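You operate a simulated robot arm through the tools that you are given. There is no shell and no other tool.

The job below is to be done with a simulated robot arm. You get a single attempt, and the scene is never put back.

Task
Thread the wire under both latches to the feed socket and clamp it.
Fine: open the blue and green latches, move the small yellow block from park to feed, close both, then clamp. Set down upright: small yellow block.

It is judged by the outcome, as a careful person would: the job done as asked, and still so three seconds after it is handed in. It fails if anything else is knocked over, pushed out of place, dropped, spilled or broken.

Robot
A 7-joint arm with a two-finger parallel gripper, fixed in place. Base frame: the origin is on the floor under the middle of its stand, x ahead of it, y to its left, z up; the work surface is at about z = 860. Units: mm, degrees, N and s.
With the tool pointing down near the work surface it reaches from about 100 to 640 mm from the base axis. Its first joint turns from -66.0 to 66.0 degrees. Payload 1.57 kg.
Tool frame: the origin (TCP) lies between the finger pads and is the grasp point; the fingertips stand 30 mm ahead of it; z points along the fingers, y is the line along which they close. Largest opening 80 mm; finger width 17, thickness 12; the body of the gripper, 40 by 82 mm, starts 80 mm behind the TCP.
Orientation is that of the tool frame in the base frame, as a unit quaternion [x, y, z, w]. With the fingers straight down and closing along the base's y, the tool's x points along the base's -x, its y along +y and its z along -z.

Tools
- The arm moves only by the tool move_arm. Its argument "rows" is a list that holds one entry, the list of rows, each a list of 7 numbers: the closure in counts, from 0 (fully open) to 255 (shut), then the shift along the base's x, y, z in mm, then the turn, a rotation vector about the base's x, y, z in degrees. In form: [[[jaw, x, y, z, ax, ay, az], ...]]. A call has 1 to 20 rows; each row shifts and turns the commanded pose from where the row before left it. A row lasts 0.2 s, in which the tool goes at most 50 mm and 8.6 degrees; a call with a longer step from one row to the next is refused whole, and so is a gripper value outside its range. Where a pose cannot be reached the arm comes as near as it can. A force on the tool above 50 N (or 10 N above the force at the start of the call, whichever is more), or a blocked arm, ends the call early, and 0.2 s more pass. Each finger travels about 72 mm/s and halts on what it meets, pressing with about 43 N; the grip force reading is that of the motor and also rises with nothing between the fingers. The clock runs only during rows and for 0.2 s after the last one: add rows that do not move to give the fingers time. The reply holds the time, the measured pose of the TCP, the force on the tool along the base axes, the opening and the grip force, in the units named above and with some noise, with the torque about the TCP (base axes, N m) and any sound that the robot's microphone picked up.
- Cameras (640 x 400 px; columns grow to the right, rows downward): "scene" is fixed at [43.8, 424, 1420.1]; the picture's right is [-0.86, -0.51, 0.00], its down [-0.30, 0.51, -0.80] and it looks along [0.41, -0.69, -0.60] (base axes); focal length 282 px, centre (320, 200). "wrist" rides on the gripper at [72, -7, -122] in the tool frame; the picture's right is [0.09, 1.00, 0.00], its down [-0.84, 0.08, -0.54] and it looks along [-0.54, 0.05, 0.84] (tool axes); focal length 238 px, centre (320, 200). There is no depth. A picture from a camera that has moved, and an enlarged one, comes with that camera's place and axes in the base frame and with its lens.
- grab_frame(camera): a new picture of that camera. It takes no simulated time.
- enlarge(camera, box): a new picture of the part [left, top, right, bottom] of that camera's present view, enlarged. It takes no simulated time.
- finish_job(): hands the job in; it is judged then, once.

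Nothing tells you positions but the pictures and the camera data. Unless the task says otherwise, let go and move clear before handing in.

The tools are called after "Emit:" by a JSON object that holds its "op" and its "data". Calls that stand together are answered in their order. move_arm: Moves the arm, as the interface text tells. Its arguments: {"type":"object","properties":{"rows":{"type":"array","items":{"type":"array","items":{"type":"array","items":{"type":"number"}}}}},"required":["rows"]} The other tools are called the same way: grab_frame (camera) takes a picture; enlarge (camera, box) takes an enlarged picture of a part of a camera's view; finish_job () hands the job in.

At the start:

```text
clock: 0.0
ee_pos: [305.0, -89.5, 1246.4]
tool_rot: [0.0, 1.0, 0.0, 0.0]
wrist_force: [-0.5, -0.2, -0.5]
wrist_torque: [0.0, 0.01, 0.0]
gripper_width: 79.9
grip_force: 0.0
```

scene: 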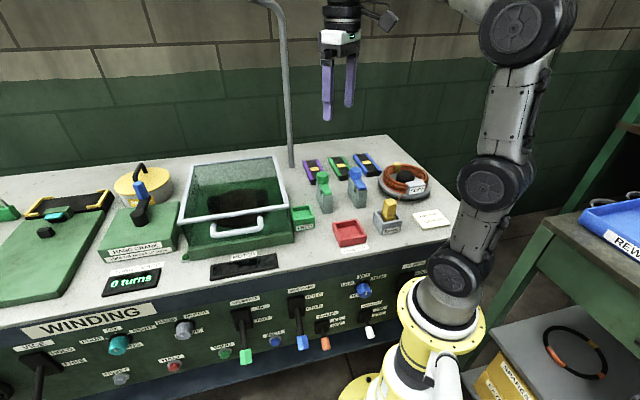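
wrist: 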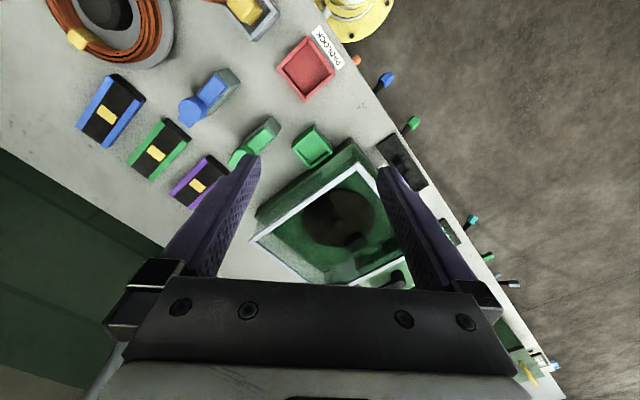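

The scene shows a winding bench with a green pit/box, blue and green latches, a yellow block in a grey park socket, and a red tray. I'll look closer before moving.

Emit:
{"op": "enlarge", "data": {"camera": "scene", "box": [280, 140, 460, 252]}}

Emit:
{"op": "enlarge", "data": {"camera": "scene", "box": [180, 240, 440, 400]}}

Emit:
{"op": "enlarge", "data": {"camera": "scene", "box": [0, 140, 260, 400]}}

Emit:
{"op": "enlarge", "data": {"camera": "wrist", "box": [40, 0, 440, 250]}}

```text
3.56 times, centred on (370, 196) of scene
camera zoom: at [43.8, 424.0, 1420.1], right [-0.86, -0.51, 0.0], down [-0.3, 0.51, -0.8], along [0.41, -0.69, -0.6], focal length 1004 px, centre (142, 214)
```

zoom: 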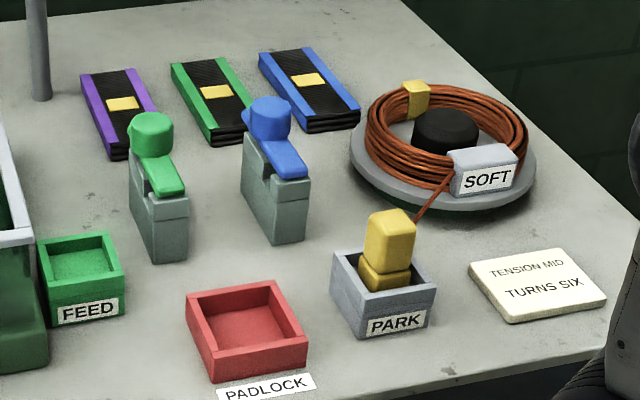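

```text
2.46 times, centred on (310, 320) of scene
camera zoom: at [43.8, 424.0, 1420.1], right [-0.86, -0.51, 0.0], down [-0.3, 0.51, -0.8], along [0.41, -0.69, -0.6], focal length 695 px, centre (345, -95)
```

zoom: 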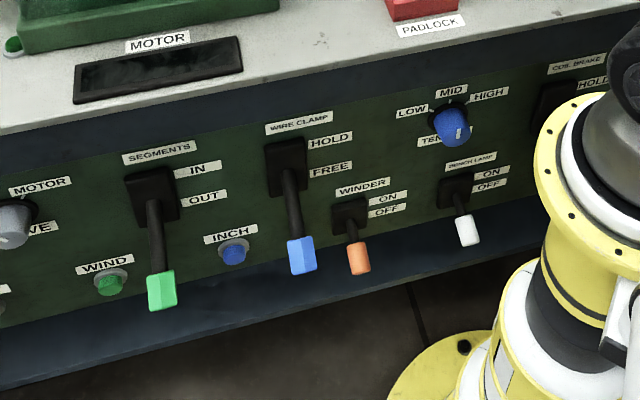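

```text
1.54 times, centred on (130, 270) of scene
camera zoom: at [43.8, 424.0, 1420.1], right [-0.86, -0.51, 0.0], down [-0.3, 0.51, -0.8], along [0.41, -0.69, -0.6], focal length 434 px, centre (612, 92)
```

zoom: 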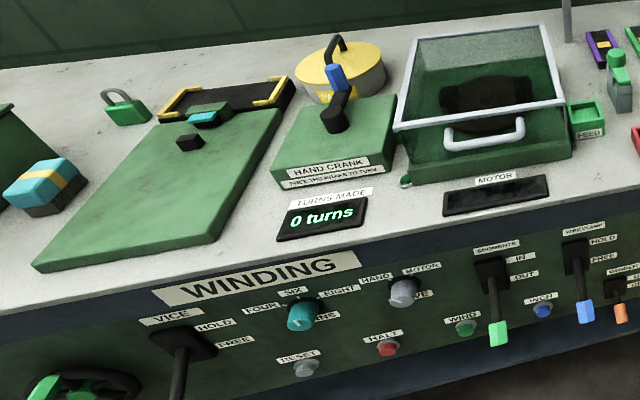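

```text
1.60 times, centred on (240, 125) of wrist
camera zoom: at [232.0, -95.7, 1368.7], right [-0.09, 1.0, 0.0], down [0.84, 0.08, 0.54], along [0.54, 0.05, -0.84], focal length 381 px, centre (448, 320)
```

zoom: 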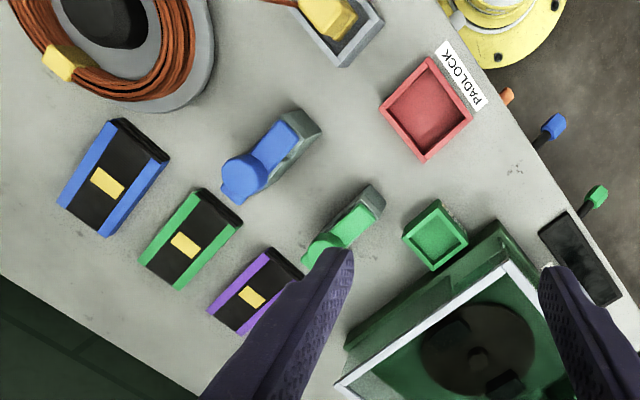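

The bench runs about 45° to the base axes. Park is near (195,-221), feed near (412,-98), and the blue and green latches are around (297,-258) and (382,-179). I'll turn the tool to match the bench and look at the latches up close.

Emit:
{"op": "move_arm", "data": {"rows": [[[0, 4, -18, -16, 0, 0, -7.5], [0, 4, -18, -16, 0, 0, -7.5], [0, 4, -18, -16, 0, 0, -7.5], [0, 4, -18, -16, 0, 0, -7.5], [0, 4, -18, -16, 0, 0, -7.5], [0, 4, -18, -16, 0, 0, -7.5], [0, 0, 0, 0, 0, 0, 0]]]}}

Emit:
{"op": "grab_frame", "data": {"camera": "wrist"}}

Emit:
{"op": "grab_frame", "data": {"camera": "scene"}}

```text
clock: 1.6
ee_pos: [328.7, -195.7, 1151.3]
tool_rot: [0.384, 0.923, -0.001, 0.0]
wrist_force: [0.1, -0.2, 0.9]
wrist_torque: [0.0, -0.01, 0.0]
gripper_width: 79.9
grip_force: 0.0
```

```text
taken
camera wrist: at [271.6, -150.3, 1272.6], right [0.64, 0.77, 0.0], down [0.64, -0.54, 0.54], along [0.42, -0.35, -0.84], focal length 238 px, centre (320, 200)
```

wrist: 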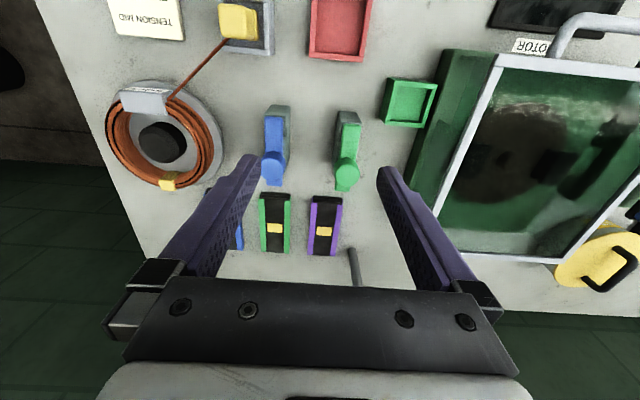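

```text
taken
```

scene: 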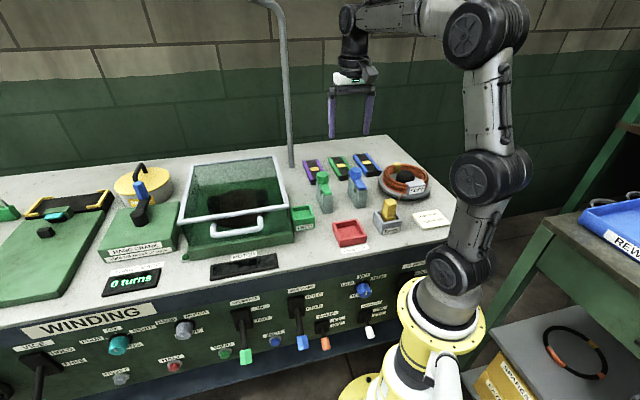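

The latches are now in view near the image centre. I'll enlarge them to see which way they hinge.

Emit:
{"op": "enlarge", "data": {"camera": "wrist", "box": [220, 70, 460, 220]}}

Emit:
{"op": "enlarge", "data": {"camera": "scene", "box": [305, 155, 385, 220]}}

Emit:
{"op": "enlarge", "data": {"camera": "scene", "box": [365, 185, 425, 240]}}

Emit:
{"op": "enlarge", "data": {"camera": "wrist", "box": [180, 0, 460, 130]}}

```text
2.67 times, centred on (340, 145) of wrist
camera zoom: at [271.6, -150.3, 1272.6], right [0.64, 0.77, 0.0], down [0.64, -0.54, 0.54], along [0.42, -0.35, -0.84], focal length 636 px, centre (267, 347)
```

zoom: 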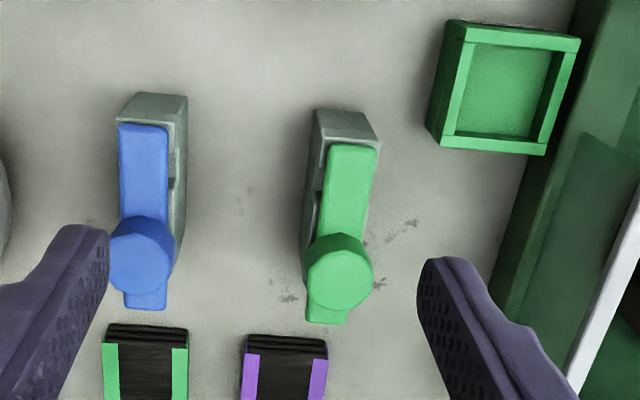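

```text
6.15 times, centred on (345, 188) of scene
camera zoom: at [43.8, 424.0, 1420.1], right [-0.86, -0.51, 0.0], down [-0.3, 0.51, -0.8], along [0.41, -0.69, -0.6], focal length 1738 px, centre (166, 277)
```

zoom: 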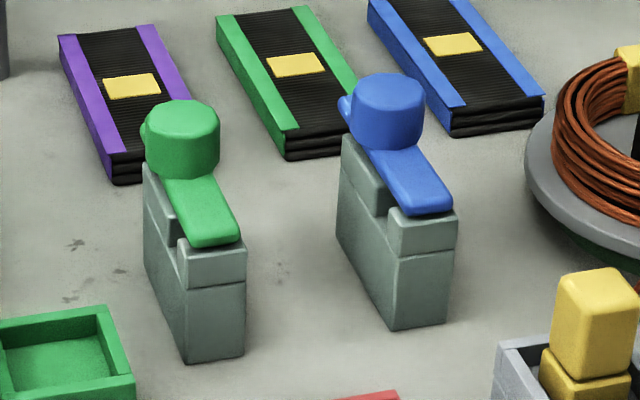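

```text
7.27 times, centred on (395, 212) of scene
camera zoom: at [43.8, 424.0, 1420.1], right [-0.86, -0.51, 0.0], down [-0.3, 0.51, -0.8], along [0.41, -0.69, -0.6], focal length 2054 px, centre (-226, 109)
```

zoom: 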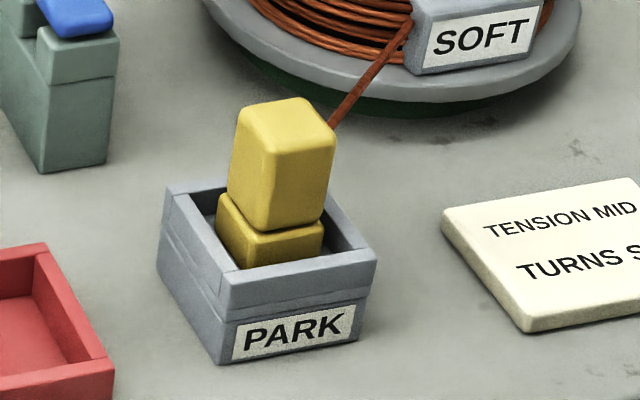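

```text
2.29 times, centred on (320, 65) of wrist
camera zoom: at [271.6, -150.3, 1272.6], right [0.64, 0.77, 0.0], down [0.64, -0.54, 0.54], along [0.42, -0.35, -0.84], focal length 545 px, centre (320, 509)
```

zoom: 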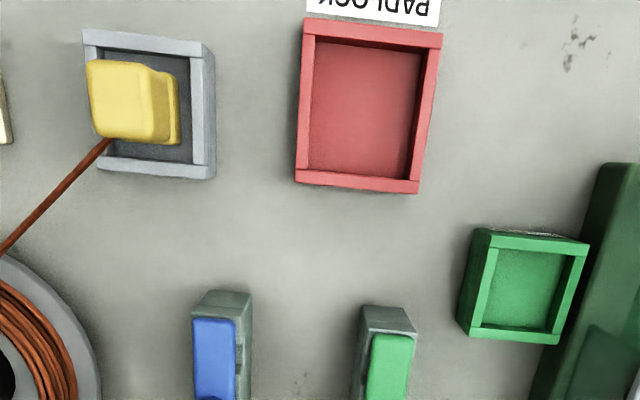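

The latches look like posts with a wire slot, a coloured arm over the top and an octagonal knob near the rear, with knob tops at about z 975. I'll swing the camera to a low side view to find the hinge.

Emit:
{"op": "move_arm", "data": {"rows": [[[0, -4, -7, -8, 0, 0, 7.5], [0, -4, -7, -8, 0, 0, 7.5], [0, -4, -7, -8, 0, 0, 7.5], [0, -4, -7, -8, 0, 0, 7.5], [0, -4, -7, -8, 0, 0, 7.5], [0, -4, -7, -8, 0, 0, 7.5], [0, -4, -7, -8, 0, 0, 7.5], [0, -4, -7, -8, 0, 0, 7.5], [0, -4, -7, -8, 0, 0, 7.5], [0, -4, -7, -8, 0, 0, 7.5], [0, -4, -7, -8, 0, 0, 7.5], [0, -4, -7, -8, 0, 0, 7.5], [0, -4, -7, -8, 5.3, -5.3, 0], [0, -4, -7, -8, 5.3, -5.3, 0], [0, -4, -7, -8, 5.3, -5.3, 0], [0, -4, -7, -8, 5.3, -5.3, 0], [0, -4, -7, -8, 5.3, -5.3, 0]]]}}

Emit:
{"op": "grab_frame", "data": {"camera": "wrist"}}

Emit:
{"op": "grab_frame", "data": {"camera": "scene"}}

```text
clock: 5.2
ee_pos: [291.9, -300.6, 1015.9]
tool_rot: [-0.362, 0.875, 0.122, 0.299]
wrist_force: [-0.3, -0.4, -0.3]
wrist_torque: [0.01, 0.02, -0.02]
gripper_width: 80.0
grip_force: 0.0
out of reach, approached as far as the arm can: row 16, 17
```

```text
taken
camera wrist: at [202.5, -398.5, 1068.0], right [-0.76, 0.65, -0.06], down [0.18, 0.29, 0.94], along [0.63, 0.7, -0.34], focal length 238 px, centre (320, 200)
```

wrist: 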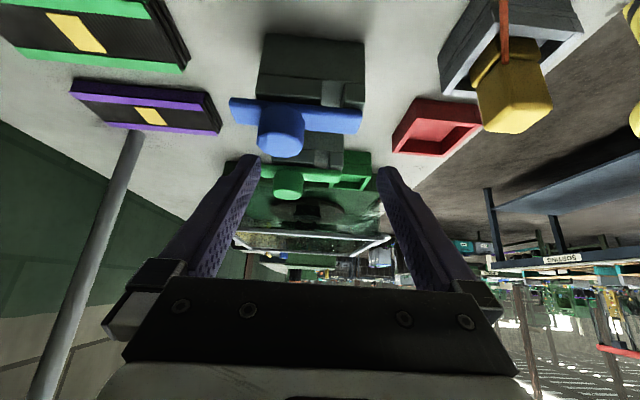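

```text
taken
```

scene: 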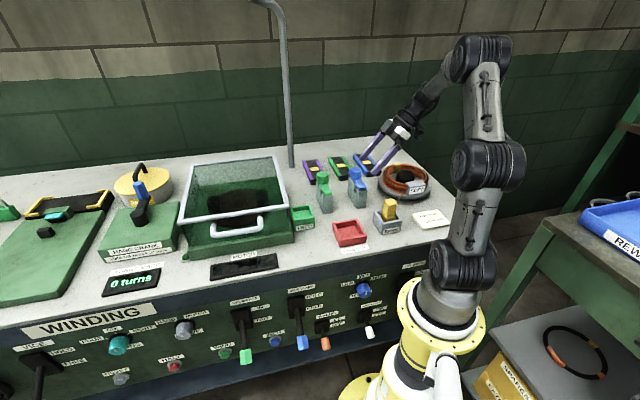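

Emit:
{"op": "enlarge", "data": {"camera": "wrist", "box": [215, 25, 395, 205]}}

Emit:
{"op": "enlarge", "data": {"camera": "wrist", "box": [380, 0, 620, 150]}}

```text
2.22 times, centred on (305, 115) of wrist
camera zoom: at [202.5, -398.5, 1068.0], right [-0.76, 0.65, -0.06], down [0.18, 0.29, 0.94], along [0.63, 0.7, -0.34], focal length 530 px, centre (353, 389)
```

zoom: 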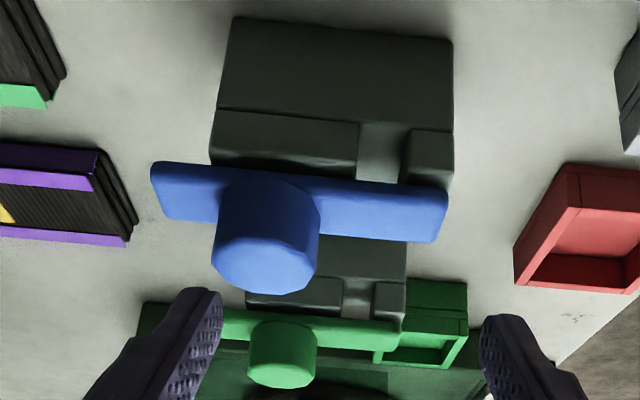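

```text
2.67 times, centred on (500, 75) of wrist
camera zoom: at [202.5, -398.5, 1068.0], right [-0.76, 0.65, -0.06], down [0.18, 0.29, 0.94], along [0.63, 0.7, -0.34], focal length 636 px, centre (-160, 533)
```

zoom: 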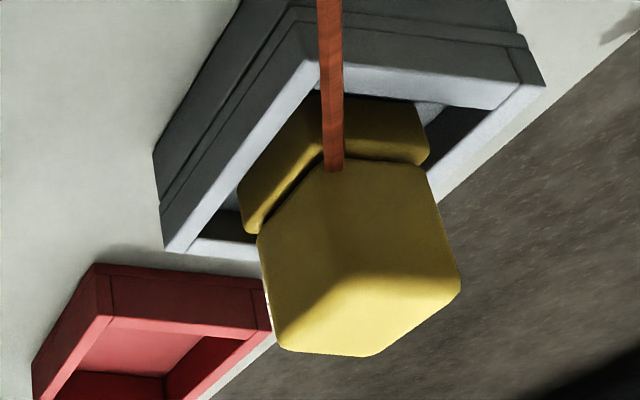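

The side view shows a flat arm lying across two walls with a slot between them. The knob sits toward the rear and the arm overhangs the rear edge. I'll zoom in further to check for hinge or pivot pins.

Emit:
{"op": "enlarge", "data": {"camera": "scene", "box": [314, 165, 336, 218]}}

Emit:
{"op": "enlarge", "data": {"camera": "scene", "box": [344, 162, 372, 210]}}

Emit:
{"op": "enlarge", "data": {"camera": "wrist", "box": [225, 85, 375, 165]}}

```text
7.55 times, centred on (325, 192) of scene
camera zoom: at [43.8, 424.0, 1420.1], right [-0.86, -0.51, 0.0], down [-0.3, 0.51, -0.8], along [0.41, -0.69, -0.6], focal length 2131 px, centre (282, 264)
```

zoom: 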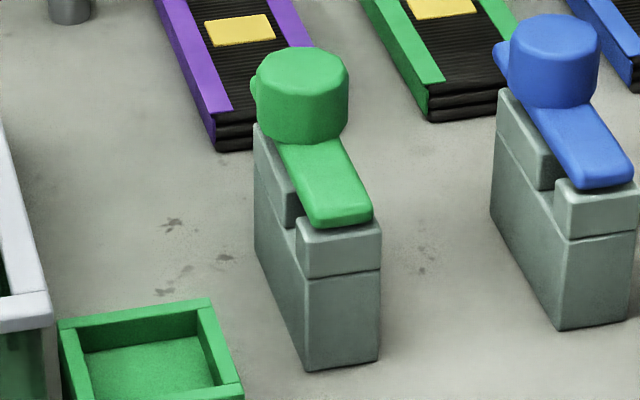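

```text
8.33 times, centred on (358, 186) of scene
camera zoom: at [43.8, 424.0, 1420.1], right [-0.86, -0.51, 0.0], down [-0.3, 0.51, -0.8], along [0.41, -0.69, -0.6], focal length 2353 px, centre (3, 317)
```

zoom: 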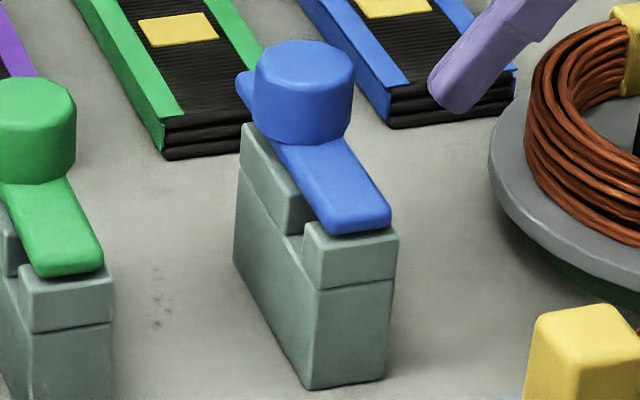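

```text
4.27 times, centred on (300, 125) of wrist
camera zoom: at [202.5, -398.5, 1068.0], right [-0.76, 0.65, -0.06], down [0.18, 0.29, 0.94], along [0.63, 0.7, -0.34], focal length 1017 px, centre (405, 520)
```

zoom: 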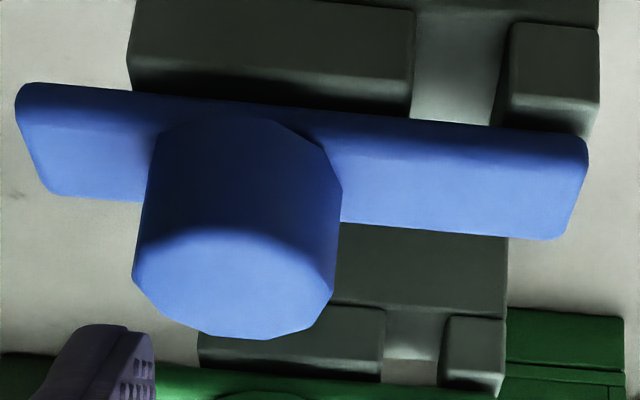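

There are no visible pins. The most likely case is a hinge at the front end with the knob as the handle. I'll turn the tool back in line with the bench, above the blue knob near (328,-278), and check the alignment.

Emit:
{"op": "move_arm", "data": {"rows": [[[0, 0, 0, 12, -5.3, 5.3, 0], [0, 0, 0, 12, -5.3, 5.3, 0], [0, 0, 0, 12, -5.3, 5.3, 0], [0, 0, 0, 12, -5.3, 5.3, 0], [0, 0, 0, 12, -5.3, 5.3, 0], [0, 5.6, 3, 0, 0, 0, -7.5], [0, 5.6, 3, 0, 0, 0, -7.5], [0, 5.6, 3, 0, 0, 0, -7.5], [0, 5.6, 3, 0, 0, 0, -7.5], [0, 5.6, 3, 0, 0, 0, -7.5], [0, 5.6, 3, 0, 0, 0, -7.5], [0, 5.6, 3, 0, 0, 0, -7.5], [0, 5.6, 3, 0, 0, 0, -7.5], [0, 5.6, 3, 0, 0, 0, -7.5], [0, 5.6, 3, 0, 0, 0, -7.5], [0, 5.6, 3, 0, 0, 0, -7.5], [0, 5.6, 3, 0, 0, 0, -7.5], [0, 0, 0, 0, 0, 0, 0]]]}}

Emit:
{"op": "grab_frame", "data": {"camera": "wrist"}}

Emit:
{"op": "enlarge", "data": {"camera": "scene", "box": [280, 100, 440, 220]}}

```text
clock: 9.0
ee_pos: [357.9, -265.2, 1073.8]
tool_rot: [0.383, 0.924, -0.001, -0.001]
wrist_force: [0.2, 0.4, -0.3]
wrist_torque: [-0.04, 0.0, 0.0]
gripper_width: 79.7
grip_force: 0.1
```

```text
taken
camera wrist: at [302.4, -218.9, 1196.0], right [0.64, 0.77, 0.0], down [0.65, -0.54, 0.54], along [0.42, -0.35, -0.84], focal length 238 px, centre (320, 200)
```

wrist: 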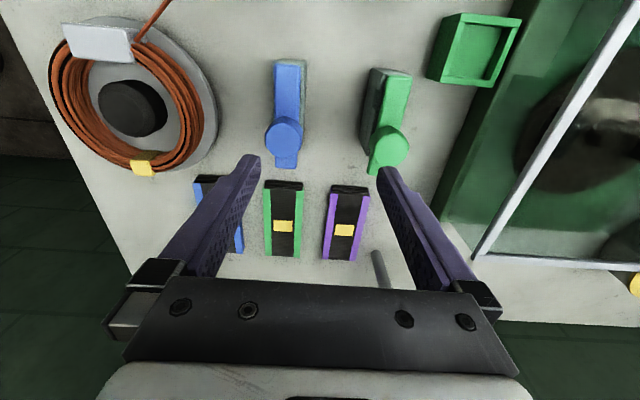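

```text
3.33 times, centred on (360, 160) of scene
camera zoom: at [43.8, 424.0, 1420.1], right [-0.86, -0.51, 0.0], down [-0.3, 0.51, -0.8], along [0.41, -0.69, -0.6], focal length 941 px, centre (187, 333)
```

zoom: 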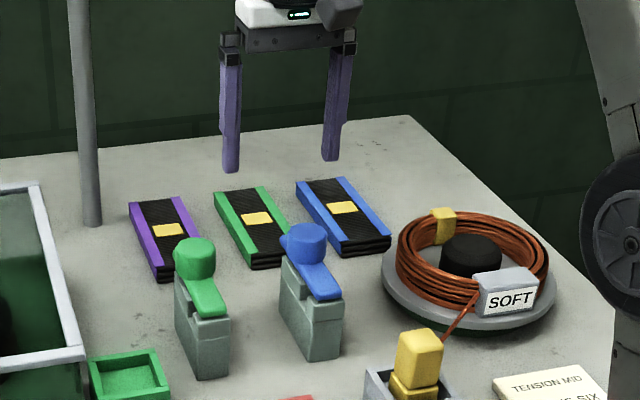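

Emit:
{"op": "enlarge", "data": {"camera": "wrist", "box": [230, 40, 450, 200]}}

```text
2.50 times, centred on (340, 120) of wrist
camera zoom: at [302.4, -218.9, 1196.0], right [0.64, 0.77, 0.0], down [0.65, -0.54, 0.54], along [0.42, -0.35, -0.84], focal length 596 px, centre (270, 400)
```

zoom: 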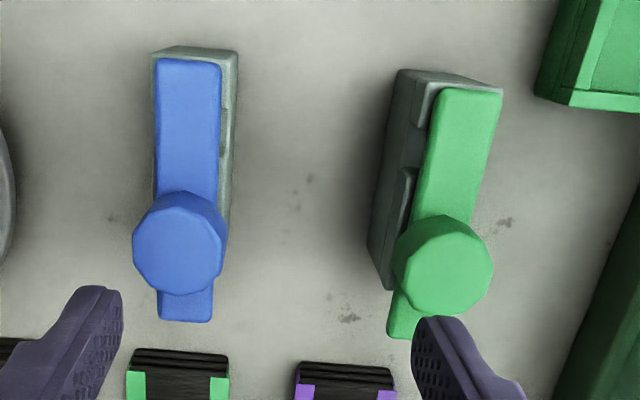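

The knob tops come out at blue ≈ (338.5,-296,966) and green ≈ (412,-219,966), with the arms level and running along the bench depth. I'll line up above the blue knob and check before descending.

Emit:
{"op": "move_arm", "data": {"rows": [[[0, -5, -8, -15, 0, 0, 0], [0, -5, -8, -15, 0, 0, 0], [0, -5, -8, -15, 0, 0, 0], [0, -4.4, -6.8, -15, 0, 0, 0], [0, 0, 0, 0, 0, 0, 0]]]}}

Emit:
{"op": "grab_frame", "data": {"camera": "wrist"}}

Emit:
{"op": "enlarge", "data": {"camera": "scene", "box": [300, 110, 420, 210]}}

```text
clock: 10.2
ee_pos: [339.6, -294.7, 1014.8]
tool_rot: [0.383, 0.924, 0.0, 0.001]
wrist_force: [0.3, 0.1, -0.4]
wrist_torque: [-0.02, 0.0, 0.0]
gripper_width: 80.1
grip_force: 0.0
```

```text
taken
camera wrist: at [283.3, -249.0, 1136.3], right [0.64, 0.77, 0.0], down [0.65, -0.54, 0.54], along [0.42, -0.35, -0.84], focal length 238 px, centre (320, 200)
```

wrist: 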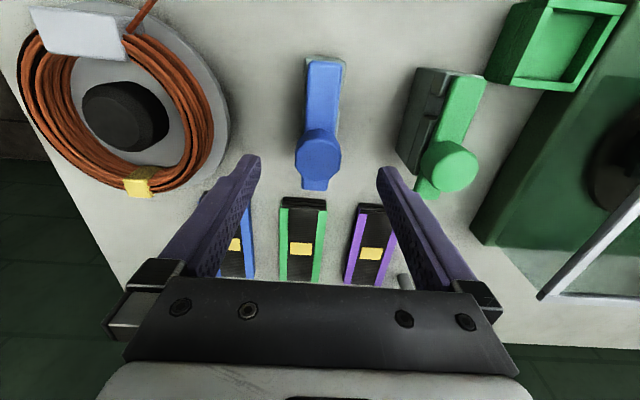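

```text
4.00 times, centred on (360, 160) of scene
camera zoom: at [43.8, 424.0, 1420.1], right [-0.86, -0.51, 0.0], down [-0.3, 0.51, -0.8], along [0.41, -0.69, -0.6], focal length 1129 px, centre (160, 360)
```

zoom: 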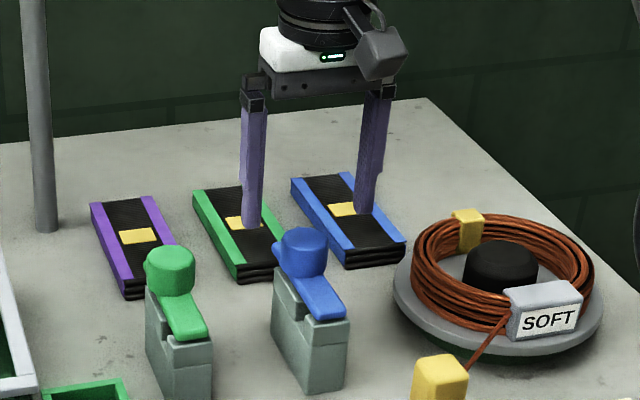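

Emit:
{"op": "enlarge", "data": {"camera": "wrist", "box": [250, 40, 410, 200]}}

```text
2.50 times, centred on (330, 120) of wrist
camera zoom: at [283.3, -249.0, 1136.3], right [0.64, 0.77, 0.0], down [0.65, -0.54, 0.54], along [0.42, -0.35, -0.84], focal length 596 px, centre (295, 400)
```

zoom: 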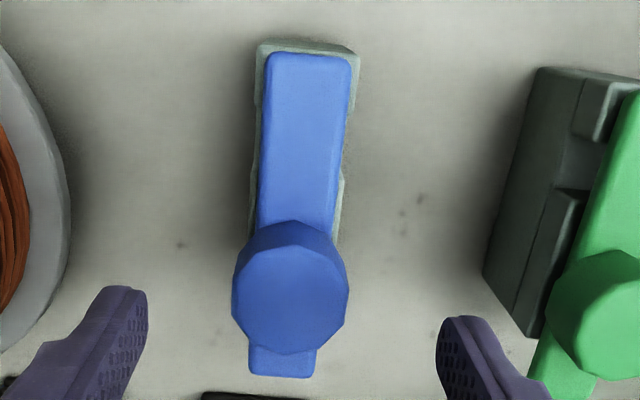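

The knob is about 2 mm off centre between the fingers. I'll correct that and descend so the pads straddle the knob with the tips just above the post.

Emit:
{"op": "move_arm", "data": {"rows": [[[0, -1.5, -1.8, -12, 0, 0, 0], [0, 0, 0, -13, 0, 0, 0], [0, 0, 0, -13, 0, 0, 0], [0, 0, 0, -11, 0, 0, 0], [0, 0, 0, 0, 0, 0, 0]]]}}

Emit:
{"op": "enlarge", "data": {"camera": "scene", "box": [320, 140, 400, 210]}}

Emit:
{"op": "grab_frame", "data": {"camera": "wrist"}}

```text
clock: 11.4
ee_pos: [337.6, -296.9, 966.4]
tool_rot: [0.383, 0.924, 0.0, 0.0]
wrist_force: [-0.6, 0.8, 0.2]
wrist_torque: [-0.01, 0.0, 0.03]
gripper_width: 80.0
grip_force: 0.1
```

```text
5.71 times, centred on (360, 175) of scene
camera zoom: at [43.8, 424.0, 1420.1], right [-0.86, -0.51, 0.0], down [-0.3, 0.51, -0.8], along [0.41, -0.69, -0.6], focal length 1613 px, centre (91, 343)
```

zoom: 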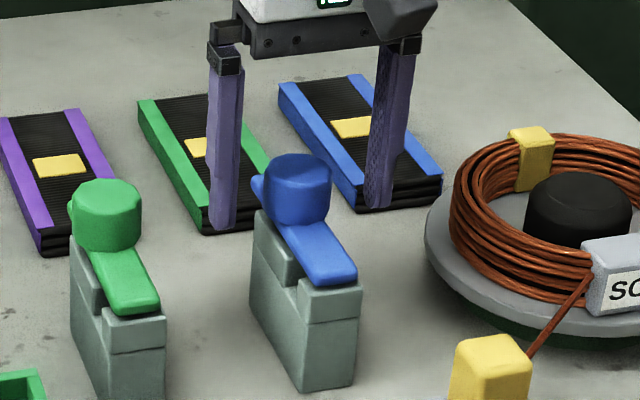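

```text
taken
camera wrist: at [281.4, -251.6, 1088.3], right [0.64, 0.77, 0.0], down [0.65, -0.54, 0.54], along [0.42, -0.35, -0.84], focal length 238 px, centre (320, 200)
```

wrist: 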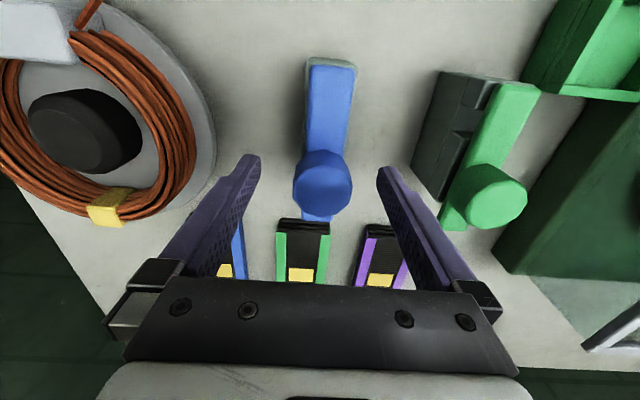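

The knob is centred between the pads. I'll close on it.

Emit:
{"op": "move_arm", "data": {"rows": [[[120, 0, 0, 0, 0, 0, 0], [255, 0, 0, 0, 0, 0, 0], [255, 0, 0, 0, 0, 0, 0], [255, 0, 0, 0, 0, 0, 0]]]}}

Emit:
{"op": "enlarge", "data": {"camera": "scene", "box": [320, 140, 400, 210]}}

```text
clock: 12.4
ee_pos: [339.4, -296.1, 965.4]
tool_rot: [0.382, 0.924, 0.001, 0.001]
wrist_force: [10.6, 10.2, -1.7]
wrist_torque: [0.3, -0.37, 0.03]
gripper_width: 37.2
grip_force: 43.5
```

```text
5.71 times, centred on (360, 175) of scene
camera zoom: at [44.1, 424.3, 1420.0], right [-0.86, -0.51, 0.0], down [-0.31, 0.51, -0.8], along [0.41, -0.69, -0.6], focal length 1613 px, centre (91, 343)
```

zoom: 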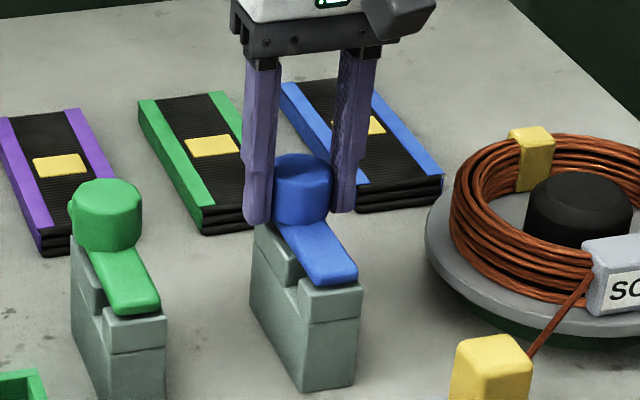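

The grip is firm at 37 mm. The sideways load suggests the knob does not swing about a vertical axis at the front end. I'll ease that load off and test a small lift.

Emit:
{"op": "move_arm", "data": {"rows": [[[255, 1.3, 1.0, 0, 0, 0, 0], [255, 0, 0, 1, 0, 0, 0], [255, 0, 0, 1, 0, 0, 0], [255, 0, 0, 1, 0, 0, 0]]]}}

Emit:
{"op": "enlarge", "data": {"camera": "scene", "box": [320, 140, 400, 210]}}

```text
clock: 13.4
ee_pos: [338.2, -296.7, 966.9]
tool_rot: [0.383, 0.924, 0.0, -0.001]
wrist_force: [10.9, 0.8, -25.7]
wrist_torque: [-0.43, -0.48, 0.01]
gripper_width: 37.2
grip_force: 43.1
```

```text
5.71 times, centred on (360, 175) of scene
camera zoom: at [44.4, 423.8, 1420.2], right [-0.86, -0.51, 0.0], down [-0.31, 0.51, -0.8], along [0.41, -0.69, -0.6], focal length 1613 px, centre (91, 343)
```

zoom: 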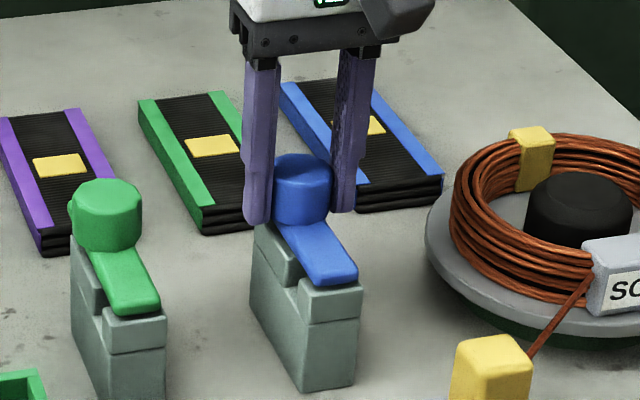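

Lifting 1.5 mm already takes about 26 N, so this doesn't look like a simple lift hinge. I'll release the lift and test a small twist about the vertical through the knob.

Emit:
{"op": "move_arm", "data": {"rows": [[[255, 0, 0, -1.5, 0, 0, 0], [255, 0, 0, -1.5, 0, 0, 0], [255, 0, 0, 0, 0, 0, 2], [255, 0, 0, 0, 0, 0, 2], [255, 0, 0, 0, 0, 0, 2]]]}}

Emit:
{"op": "enlarge", "data": {"camera": "scene", "box": [320, 140, 400, 210]}}

Emit:
{"op": "enlarge", "data": {"camera": "wrist", "box": [250, 40, 410, 230]}}

```text
clock: 14.6
ee_pos: [338.9, -296.3, 965.6]
tool_rot: [0.334, 0.943, -0.001, 0.0]
wrist_force: [-2.3, 5.9, -3.3]
wrist_torque: [-0.01, -0.42, -0.02]
gripper_width: 37.2
grip_force: 43.4
```

```text
5.71 times, centred on (360, 175) of scene
camera zoom: at [43.7, 424.1, 1420.1], right [-0.86, -0.51, 0.0], down [-0.3, 0.51, -0.8], along [0.41, -0.69, -0.6], focal length 1613 px, centre (91, 343)
```

zoom: 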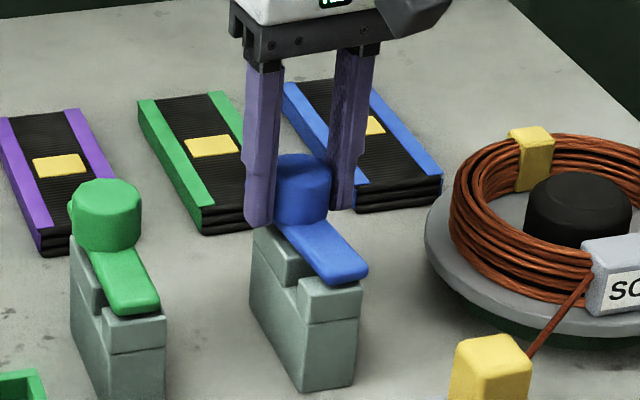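

```text
2.11 times, centred on (330, 135) of wrist
camera zoom: at [277.8, -256.6, 1088.6], right [0.55, 0.83, 0.0], down [0.7, -0.47, 0.54], along [0.45, -0.3, -0.84], focal length 502 px, centre (299, 337)
```

zoom: 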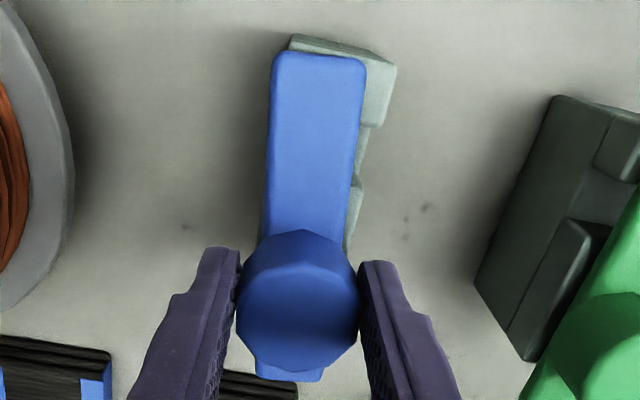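

The arm swivelled freely with the knob, so this is a turn-button latch pivoting about the knob. I'll keep turning the same way to open it and watch the torque.

Emit:
{"op": "move_arm", "data": {"rows": [[[255, 0, 0, 0, 0, 0, 7], [255, 0, 0, 0, 0, 0, 7], [255, 0, 0, 0, 0, 0, 7], [255, 0, 0, 0, 0, 0, 7], [255, 0, 0, 0, 0, 0, 7], [255, 0, 0, 0, 0, 0, 7]]]}}

Emit:
{"op": "enlarge", "data": {"camera": "scene", "box": [320, 140, 400, 210]}}

```text
clock: 16.0
ee_pos: [337.5, -298.6, 967.3]
tool_rot: [-0.027, 1.0, -0.003, 0.0]
wrist_force: [-19.5, -16.1, 7.5]
wrist_torque: [-0.16, -0.23, -0.07]
gripper_width: 37.6
grip_force: 43.5
```

```text
5.71 times, centred on (360, 175) of scene
camera zoom: at [43.2, 423.6, 1420.2], right [-0.86, -0.51, 0.0], down [-0.3, 0.51, -0.8], along [0.41, -0.69, -0.6], focal length 1613 px, centre (91, 343)
```

zoom: 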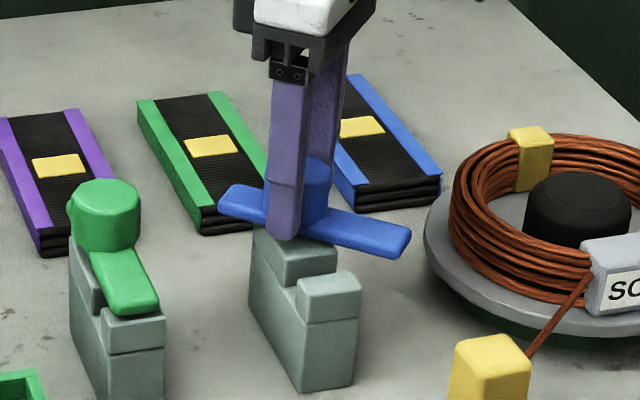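

The blue arm has turned about 48° and the slot is already uncovered. I'll ease the side load slightly and turn on toward 90°.

Emit:
{"op": "move_arm", "data": {"rows": [[[255, -1.5, -1.3, 0, 0, 0, 0], [255, 0, 0, -0.7, 0, 0, 7], [255, 0, 0, 0, 0, 0, 7], [255, 0, 0, 0, 0, 0, 7], [255, 0, 0, 0, 0, 0, 0]]]}}

Emit:
{"op": "enlarge", "data": {"camera": "scene", "box": [320, 140, 400, 210]}}

```text
clock: 17.2
ee_pos: [338.0, -298.9, 966.3]
tool_rot: [-0.209, 0.978, -0.003, 0.002]
wrist_force: [-3.4, -17.1, 17.1]
wrist_torque: [-0.42, -0.07, -0.02]
gripper_width: 37.2
grip_force: 43.2
```

```text
5.71 times, centred on (360, 175) of scene
camera zoom: at [43.5, 423.7, 1420.2], right [-0.86, -0.51, 0.0], down [-0.3, 0.51, -0.8], along [0.41, -0.69, -0.6], focal length 1613 px, centre (91, 343)
```

zoom: 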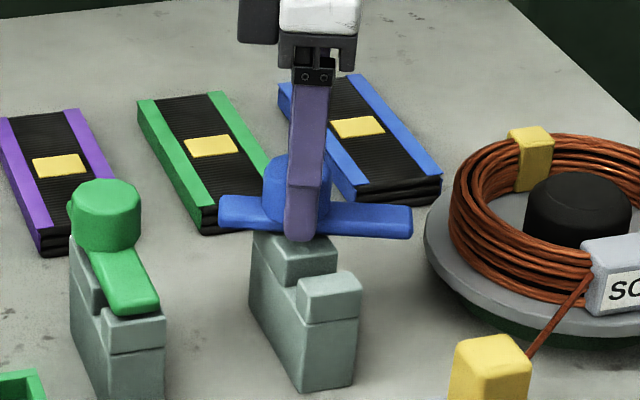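

The arm is at about 69°, still turning freely with nearly no torque. I'll finish the quarter turn.

Emit:
{"op": "move_arm", "data": {"rows": [[[255, 0, -1, 0.8, 0, 0, 0], [255, 0, -0.5, 0.3, 0, 0, 7], [255, 0, 0, 0, 0, 0, 7], [255, 0, 0, 0, 0, 0, 7], [255, 0, 0, 0, 0, 0, 0]]]}}

Emit:
{"op": "enlarge", "data": {"camera": "scene", "box": [320, 140, 400, 210]}}

```text
clock: 18.4
ee_pos: [338.8, -301.0, 967.3]
tool_rot: [-0.383, 0.924, -0.001, 0.002]
wrist_force: [7.8, -12.3, 8.7]
wrist_torque: [-0.01, -0.5, -0.22]
gripper_width: 37.2
grip_force: 43.2
```

```text
5.71 times, centred on (360, 175) of scene
camera zoom: at [43.9, 423.7, 1420.2], right [-0.86, -0.51, 0.0], down [-0.31, 0.51, -0.8], along [0.41, -0.69, -0.6], focal length 1613 px, centre (91, 343)
```

zoom: 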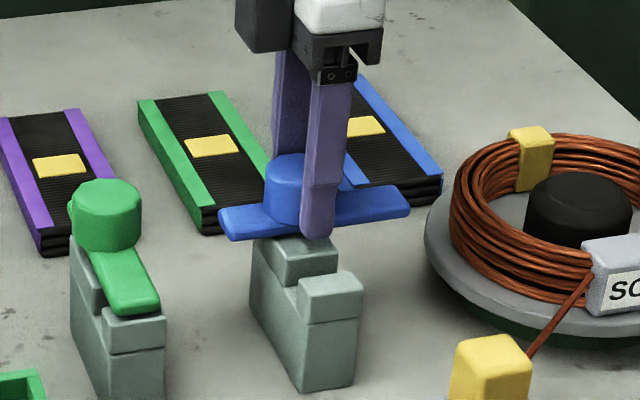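

The blue arm is now a full quarter turn open and parallel to the bench edge. I'll release it and rise clear.

Emit:
{"op": "move_arm", "data": {"rows": [[[120, 0, 0, 0, 0, 0, 0], [0, 0, 0, 0, 0, 0, 0], [0, 0, 0, 0, 0, 0, 0], [0, 0, 0, 20, 0, 0, 0], [0, 0, 0, 30, 0, 0, 0], [0, 0, 0, 30, 0, 0, 0], [0, 0, 0, 0, 0, 0, 0]]]}}

Emit:
{"op": "enlarge", "data": {"camera": "scene", "box": [280, 130, 440, 230]}}

Emit:
{"op": "grab_frame", "data": {"camera": "wrist"}}

```text
clock: 20.0
ee_pos: [337.1, -300.0, 1045.3]
tool_rot: [-0.382, 0.924, 0.0, -0.001]
wrist_force: [-0.2, 0.1, 0.3]
wrist_torque: [-0.03, 0.0, 0.05]
gripper_width: 79.8
grip_force: 0.1
```

```text
4.00 times, centred on (360, 180) of scene
camera zoom: at [43.8, 424.0, 1420.1], right [-0.86, -0.51, 0.0], down [-0.3, 0.51, -0.8], along [0.41, -0.69, -0.6], focal length 1129 px, centre (160, 280)
```

zoom: 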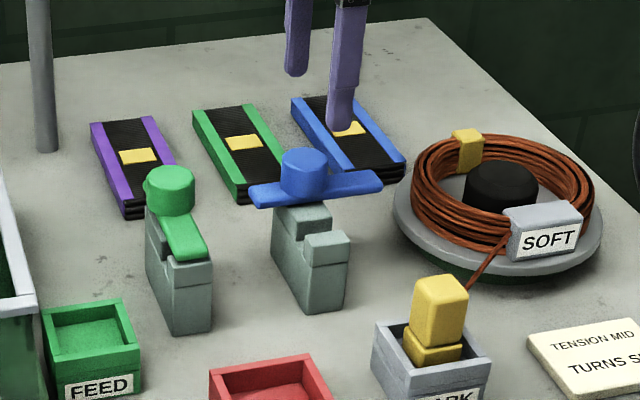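

```text
taken
camera wrist: at [290.6, -355.9, 1168.0], right [-0.77, 0.64, 0.0], down [0.54, 0.65, 0.54], along [0.35, 0.42, -0.84], focal length 238 px, centre (320, 200)
```

wrist: 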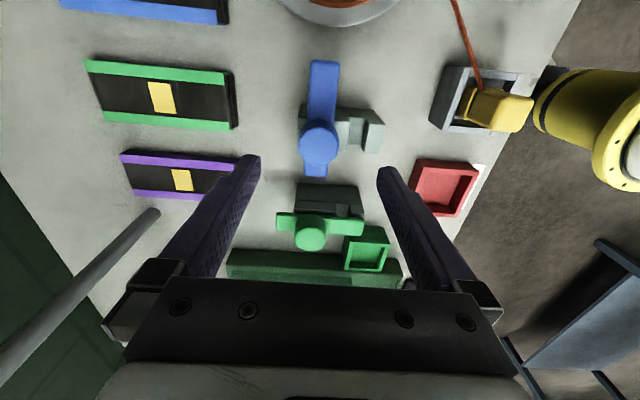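

Blue stays open at 90°. Before opening green I'll measure the clearance between the blue tail and where the green arm would swing.

Emit:
{"op": "enlarge", "data": {"camera": "wrist", "box": [230, 50, 410, 290]}}

Emit:
{"op": "enlarge", "data": {"camera": "scene", "box": [250, 150, 350, 250]}}

```text
1.67 times, centred on (320, 170) of wrist
camera zoom: at [290.6, -355.9, 1168.0], right [-0.77, 0.64, 0.0], down [0.54, 0.65, 0.54], along [0.35, 0.42, -0.84], focal length 397 px, centre (320, 250)
```

zoom: 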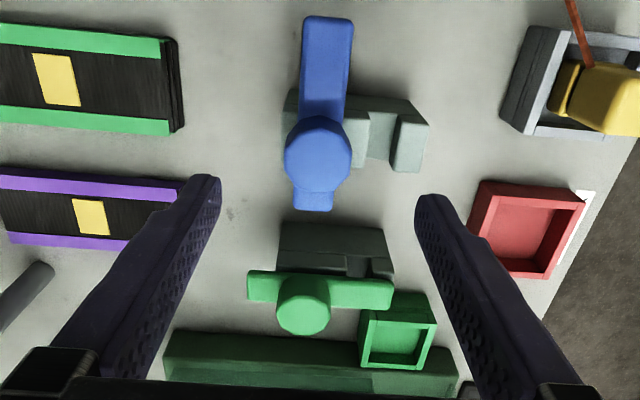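

```text
4.00 times, centred on (300, 200) of scene
camera zoom: at [43.8, 424.0, 1420.1], right [-0.86, -0.51, 0.0], down [-0.3, 0.51, -0.8], along [0.41, -0.69, -0.6], focal length 1129 px, centre (400, 200)
```

zoom: 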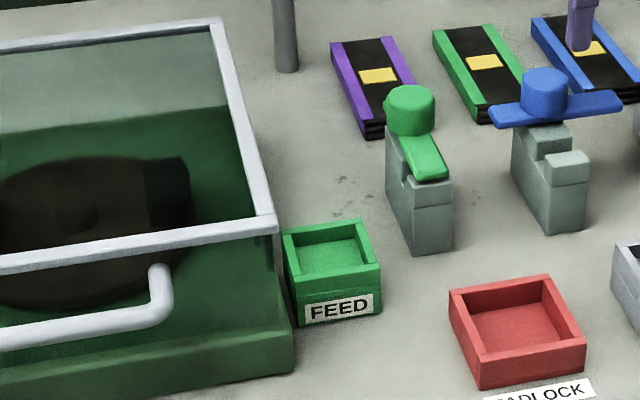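

Opened the same way, the green arm's end would just meet the blue tail at 90°, so I'll stop green a little short of that. Moving above the green knob with the tool back at the bench-aligned angle.

Emit:
{"op": "move_arm", "data": {"rows": [[[0, 6.2, 6.6, 0, 0, 0, -7.5], [0, 6.2, 6.6, 0, 0, 0, -7.5], [0, 6.2, 6.6, 0, 0, 0, -7.5], [0, 6.2, 6.6, 0, 0, 0, -7.5], [0, 6.2, 6.6, 0, 0, 0, -7.5], [0, 6.2, 6.6, 0, 0, 0, -7.5], [0, 6.2, 6.6, -5, 0, 0, -7.5], [0, 6.2, 6.6, -5, 0, 0, -7.5], [0, 6.2, 6.6, -5, 0, 0, -7.5], [0, 6.2, 6.6, -5, 0, 0, -7.5], [0, 6.2, 6.6, -5, 0, 0, -7.5], [0, 6.2, 6.6, -5, 0, 0, -7.5], [0, 0, 0, 0, 0, 0, 0]]]}}

Emit:
{"op": "enlarge", "data": {"camera": "wrist", "box": [250, 40, 410, 200]}}

Emit:
{"op": "enlarge", "data": {"camera": "scene", "box": [260, 120, 380, 220]}}

```text
clock: 22.8
ee_pos: [411.4, -221.2, 1015.9]
tool_rot: [0.384, 0.923, -0.001, 0.0]
wrist_force: [0.4, -0.4, 0.3]
wrist_torque: [0.01, -0.06, -0.03]
gripper_width: 80.1
grip_force: 0.0
```

```text
2.50 times, centred on (330, 120) of wrist
camera zoom: at [354.7, -174.2, 1137.5], right [0.64, 0.77, 0.0], down [0.65, -0.54, 0.54], along [0.42, -0.35, -0.84], focal length 596 px, centre (295, 400)
```

zoom: 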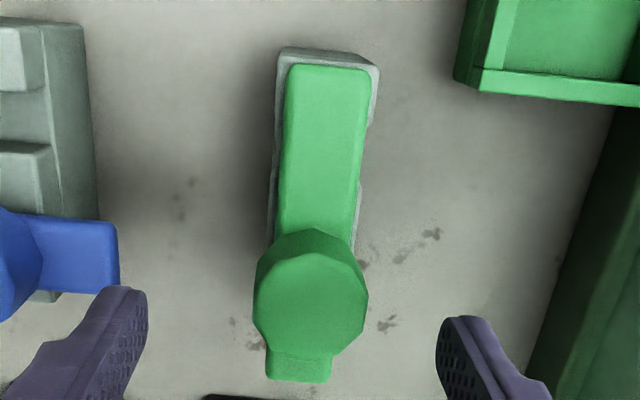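

```text
4.00 times, centred on (320, 170) of scene
camera zoom: at [43.8, 424.0, 1420.1], right [-0.86, -0.51, 0.0], down [-0.3, 0.51, -0.8], along [0.41, -0.69, -0.6], focal length 1129 px, centre (320, 320)
```

zoom: 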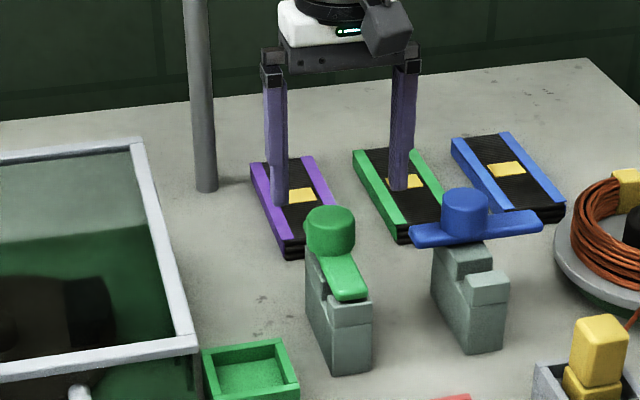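

The green knob is about 4–5 mm toward the box side of centre. The measured clearance to the blue tail is about 4 mm, so a near-90° swing should be fine. Shifting and descending.

Emit:
{"op": "move_arm", "data": {"rows": [[[0, 5, 1, -9, 0, 0, 0], [0, 0, 0, -13, 0, 0, 0], [0, 0, 0, -13, 0, 0, 0], [0, 0, 0, -13, 0, 0, 0], [0, 0, 0, 0, 0, 0, 0]]]}}

Emit:
{"op": "enlarge", "data": {"camera": "wrist", "box": [220, 40, 430, 240]}}

Emit:
{"op": "enlarge", "data": {"camera": "scene", "box": [280, 140, 380, 220]}}

```text
clock: 24.0
ee_pos: [415.8, -219.0, 968.9]
tool_rot: [0.382, 0.924, 0.0, 0.0]
wrist_force: [-0.4, 0.0, 0.1]
wrist_torque: [0.03, 0.04, 0.01]
gripper_width: 80.0
grip_force: 0.1
```

```text
2.00 times, centred on (325, 140) of wrist
camera zoom: at [360.1, -173.3, 1090.4], right [0.64, 0.77, 0.0], down [0.65, -0.54, 0.54], along [0.42, -0.35, -0.84], focal length 477 px, centre (310, 320)
```

zoom: 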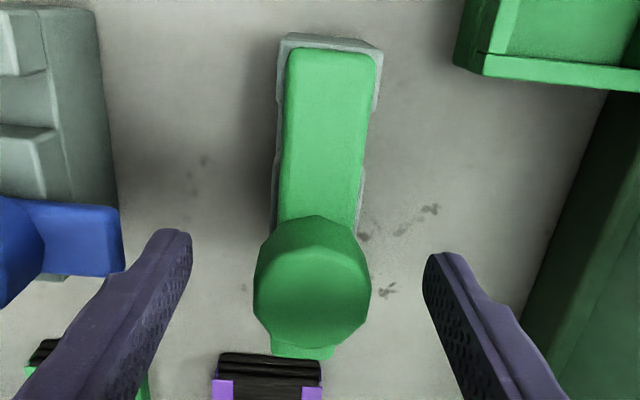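

```text
5.00 times, centred on (330, 180) of scene
camera zoom: at [43.8, 424.0, 1420.1], right [-0.86, -0.51, 0.0], down [-0.3, 0.51, -0.8], along [0.41, -0.69, -0.6], focal length 1412 px, centre (270, 300)
```

zoom: 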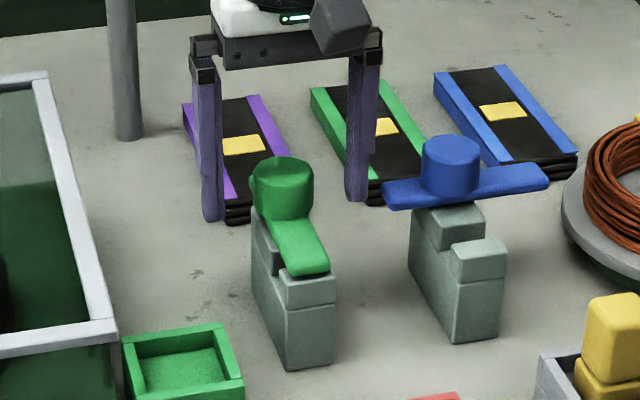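

Emit:
{"op": "move_arm", "data": {"rows": [[[0, 0.5, 0.5, -2.5, 0, 0, 0], [120, 0, 0, 0, 0, 0, 0], [255, 0, 0, 0, 0, 0, 0], [255, 0, 0, 0, 0, 0, 0], [255, 0, 0, 0, 0, 0, 0]]]}}

```text
clock: 25.2
ee_pos: [417.4, -217.8, 965.3]
tool_rot: [0.383, 0.924, 0.0, 0.0]
wrist_force: [-1.1, -1.3, -1.7]
wrist_torque: [-0.15, -0.08, 0.0]
gripper_width: 37.4
grip_force: 43.7
```

Gripped on the green knob with almost no side load. Testing a small twist in the same direction that opened blue.

Emit:
{"op": "move_arm", "data": {"rows": [[[255, 0, 0, 0, 0, 0, 3], [255, 0, 0, 0, 0, 0, 3], [255, 0, 0, 0, 0, 0, 3]]]}}

Emit:
{"op": "enlarge", "data": {"camera": "wrist", "box": [220, 40, 430, 240]}}

```text
clock: 26.0
ee_pos: [416.5, -219.0, 965.1]
tool_rot: [0.309, 0.951, 0.0, 0.0]
wrist_force: [-5.0, -1.3, 1.3]
wrist_torque: [-0.15, 0.06, -0.68]
gripper_width: 37.3
grip_force: 43.6
```

```text
2.00 times, centred on (325, 140) of wrist
camera zoom: at [353.6, -182.2, 1087.5], right [0.51, 0.86, 0.0], down [0.72, -0.43, 0.54], along [0.47, -0.28, -0.84], focal length 477 px, centre (310, 320)
```

zoom: 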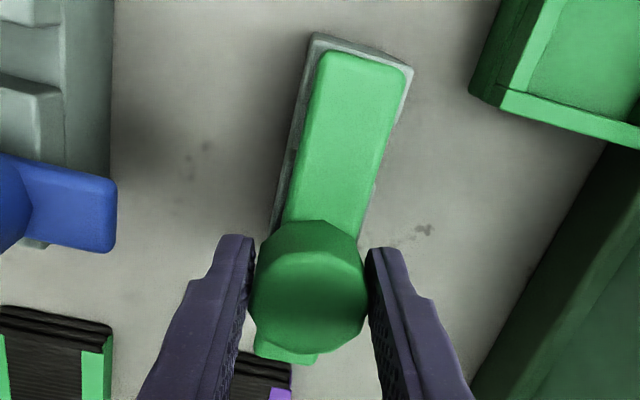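

Green resists that direction (0.68 N·m torque, and the arm didn't move), so it opens the other way. Twisting back and then opposite.

Emit:
{"op": "move_arm", "data": {"rows": [[[255, 0, 0, 0, 0, 0, -4.5], [255, 0, 0, 0, 0, 0, -4.5], [255, 0, 0, 0, 0, 0, -4.5], [255, 0, 0, 0, 0, 0, -4.5]]]}}

Emit:
{"op": "enlarge", "data": {"camera": "wrist", "box": [220, 40, 430, 240]}}

```text
clock: 27.0
ee_pos: [417.8, -218.5, 966.9]
tool_rot: [0.455, 0.89, 0.0, 0.001]
wrist_force: [-8.8, -0.8, 4.9]
wrist_torque: [-0.31, 0.19, -0.01]
gripper_width: 37.3
grip_force: 43.2
```

```text
2.00 times, centred on (325, 140) of wrist
camera zoom: at [368.7, -164.2, 1087.5], right [0.75, 0.66, 0.0], down [0.55, -0.63, 0.54], along [0.36, -0.41, -0.84], focal length 477 px, centre (310, 320)
```

zoom: 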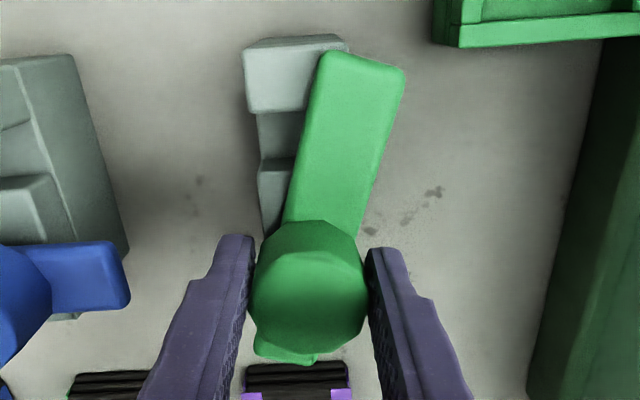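

Green opens clockwise: the arm is now about 18° off its post. Continuing in that direction while watching force and torque.

Emit:
{"op": "move_arm", "data": {"rows": [[[255, -0.5, 0, -0.5, 0, 0, -7], [255, 0, 0, 0, 0, 0, -7], [255, 0, 0, 0, 0, 0, -7], [255, 0, 0, 0, 0, 0, -7], [255, 0, 0, 0, 0, 0, -7]]]}}

Emit:
{"op": "enlarge", "data": {"camera": "scene", "box": [280, 140, 380, 220]}}

```text
clock: 28.2
ee_pos: [417.9, -218.7, 964.8]
tool_rot: [0.702, 0.712, 0.002, 0.001]
wrist_force: [6.7, 7.6, 2.2]
wrist_torque: [-1.05, -0.17, 0.04]
gripper_width: 37.3
grip_force: 43.8
```

```text
5.00 times, centred on (330, 180) of scene
camera zoom: at [43.9, 424.3, 1420.0], right [-0.86, -0.51, 0.0], down [-0.31, 0.51, -0.8], along [0.41, -0.69, -0.6], focal length 1412 px, centre (270, 300)
```

zoom: 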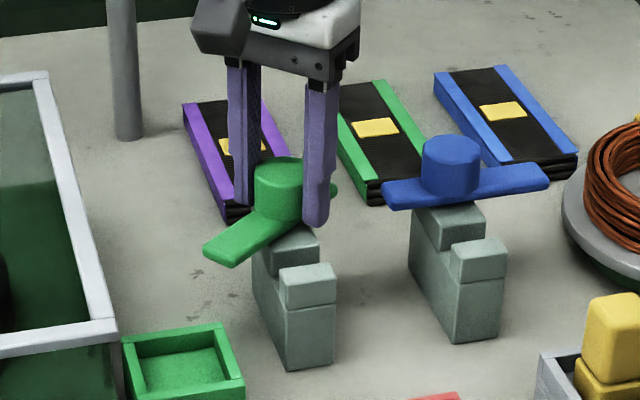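

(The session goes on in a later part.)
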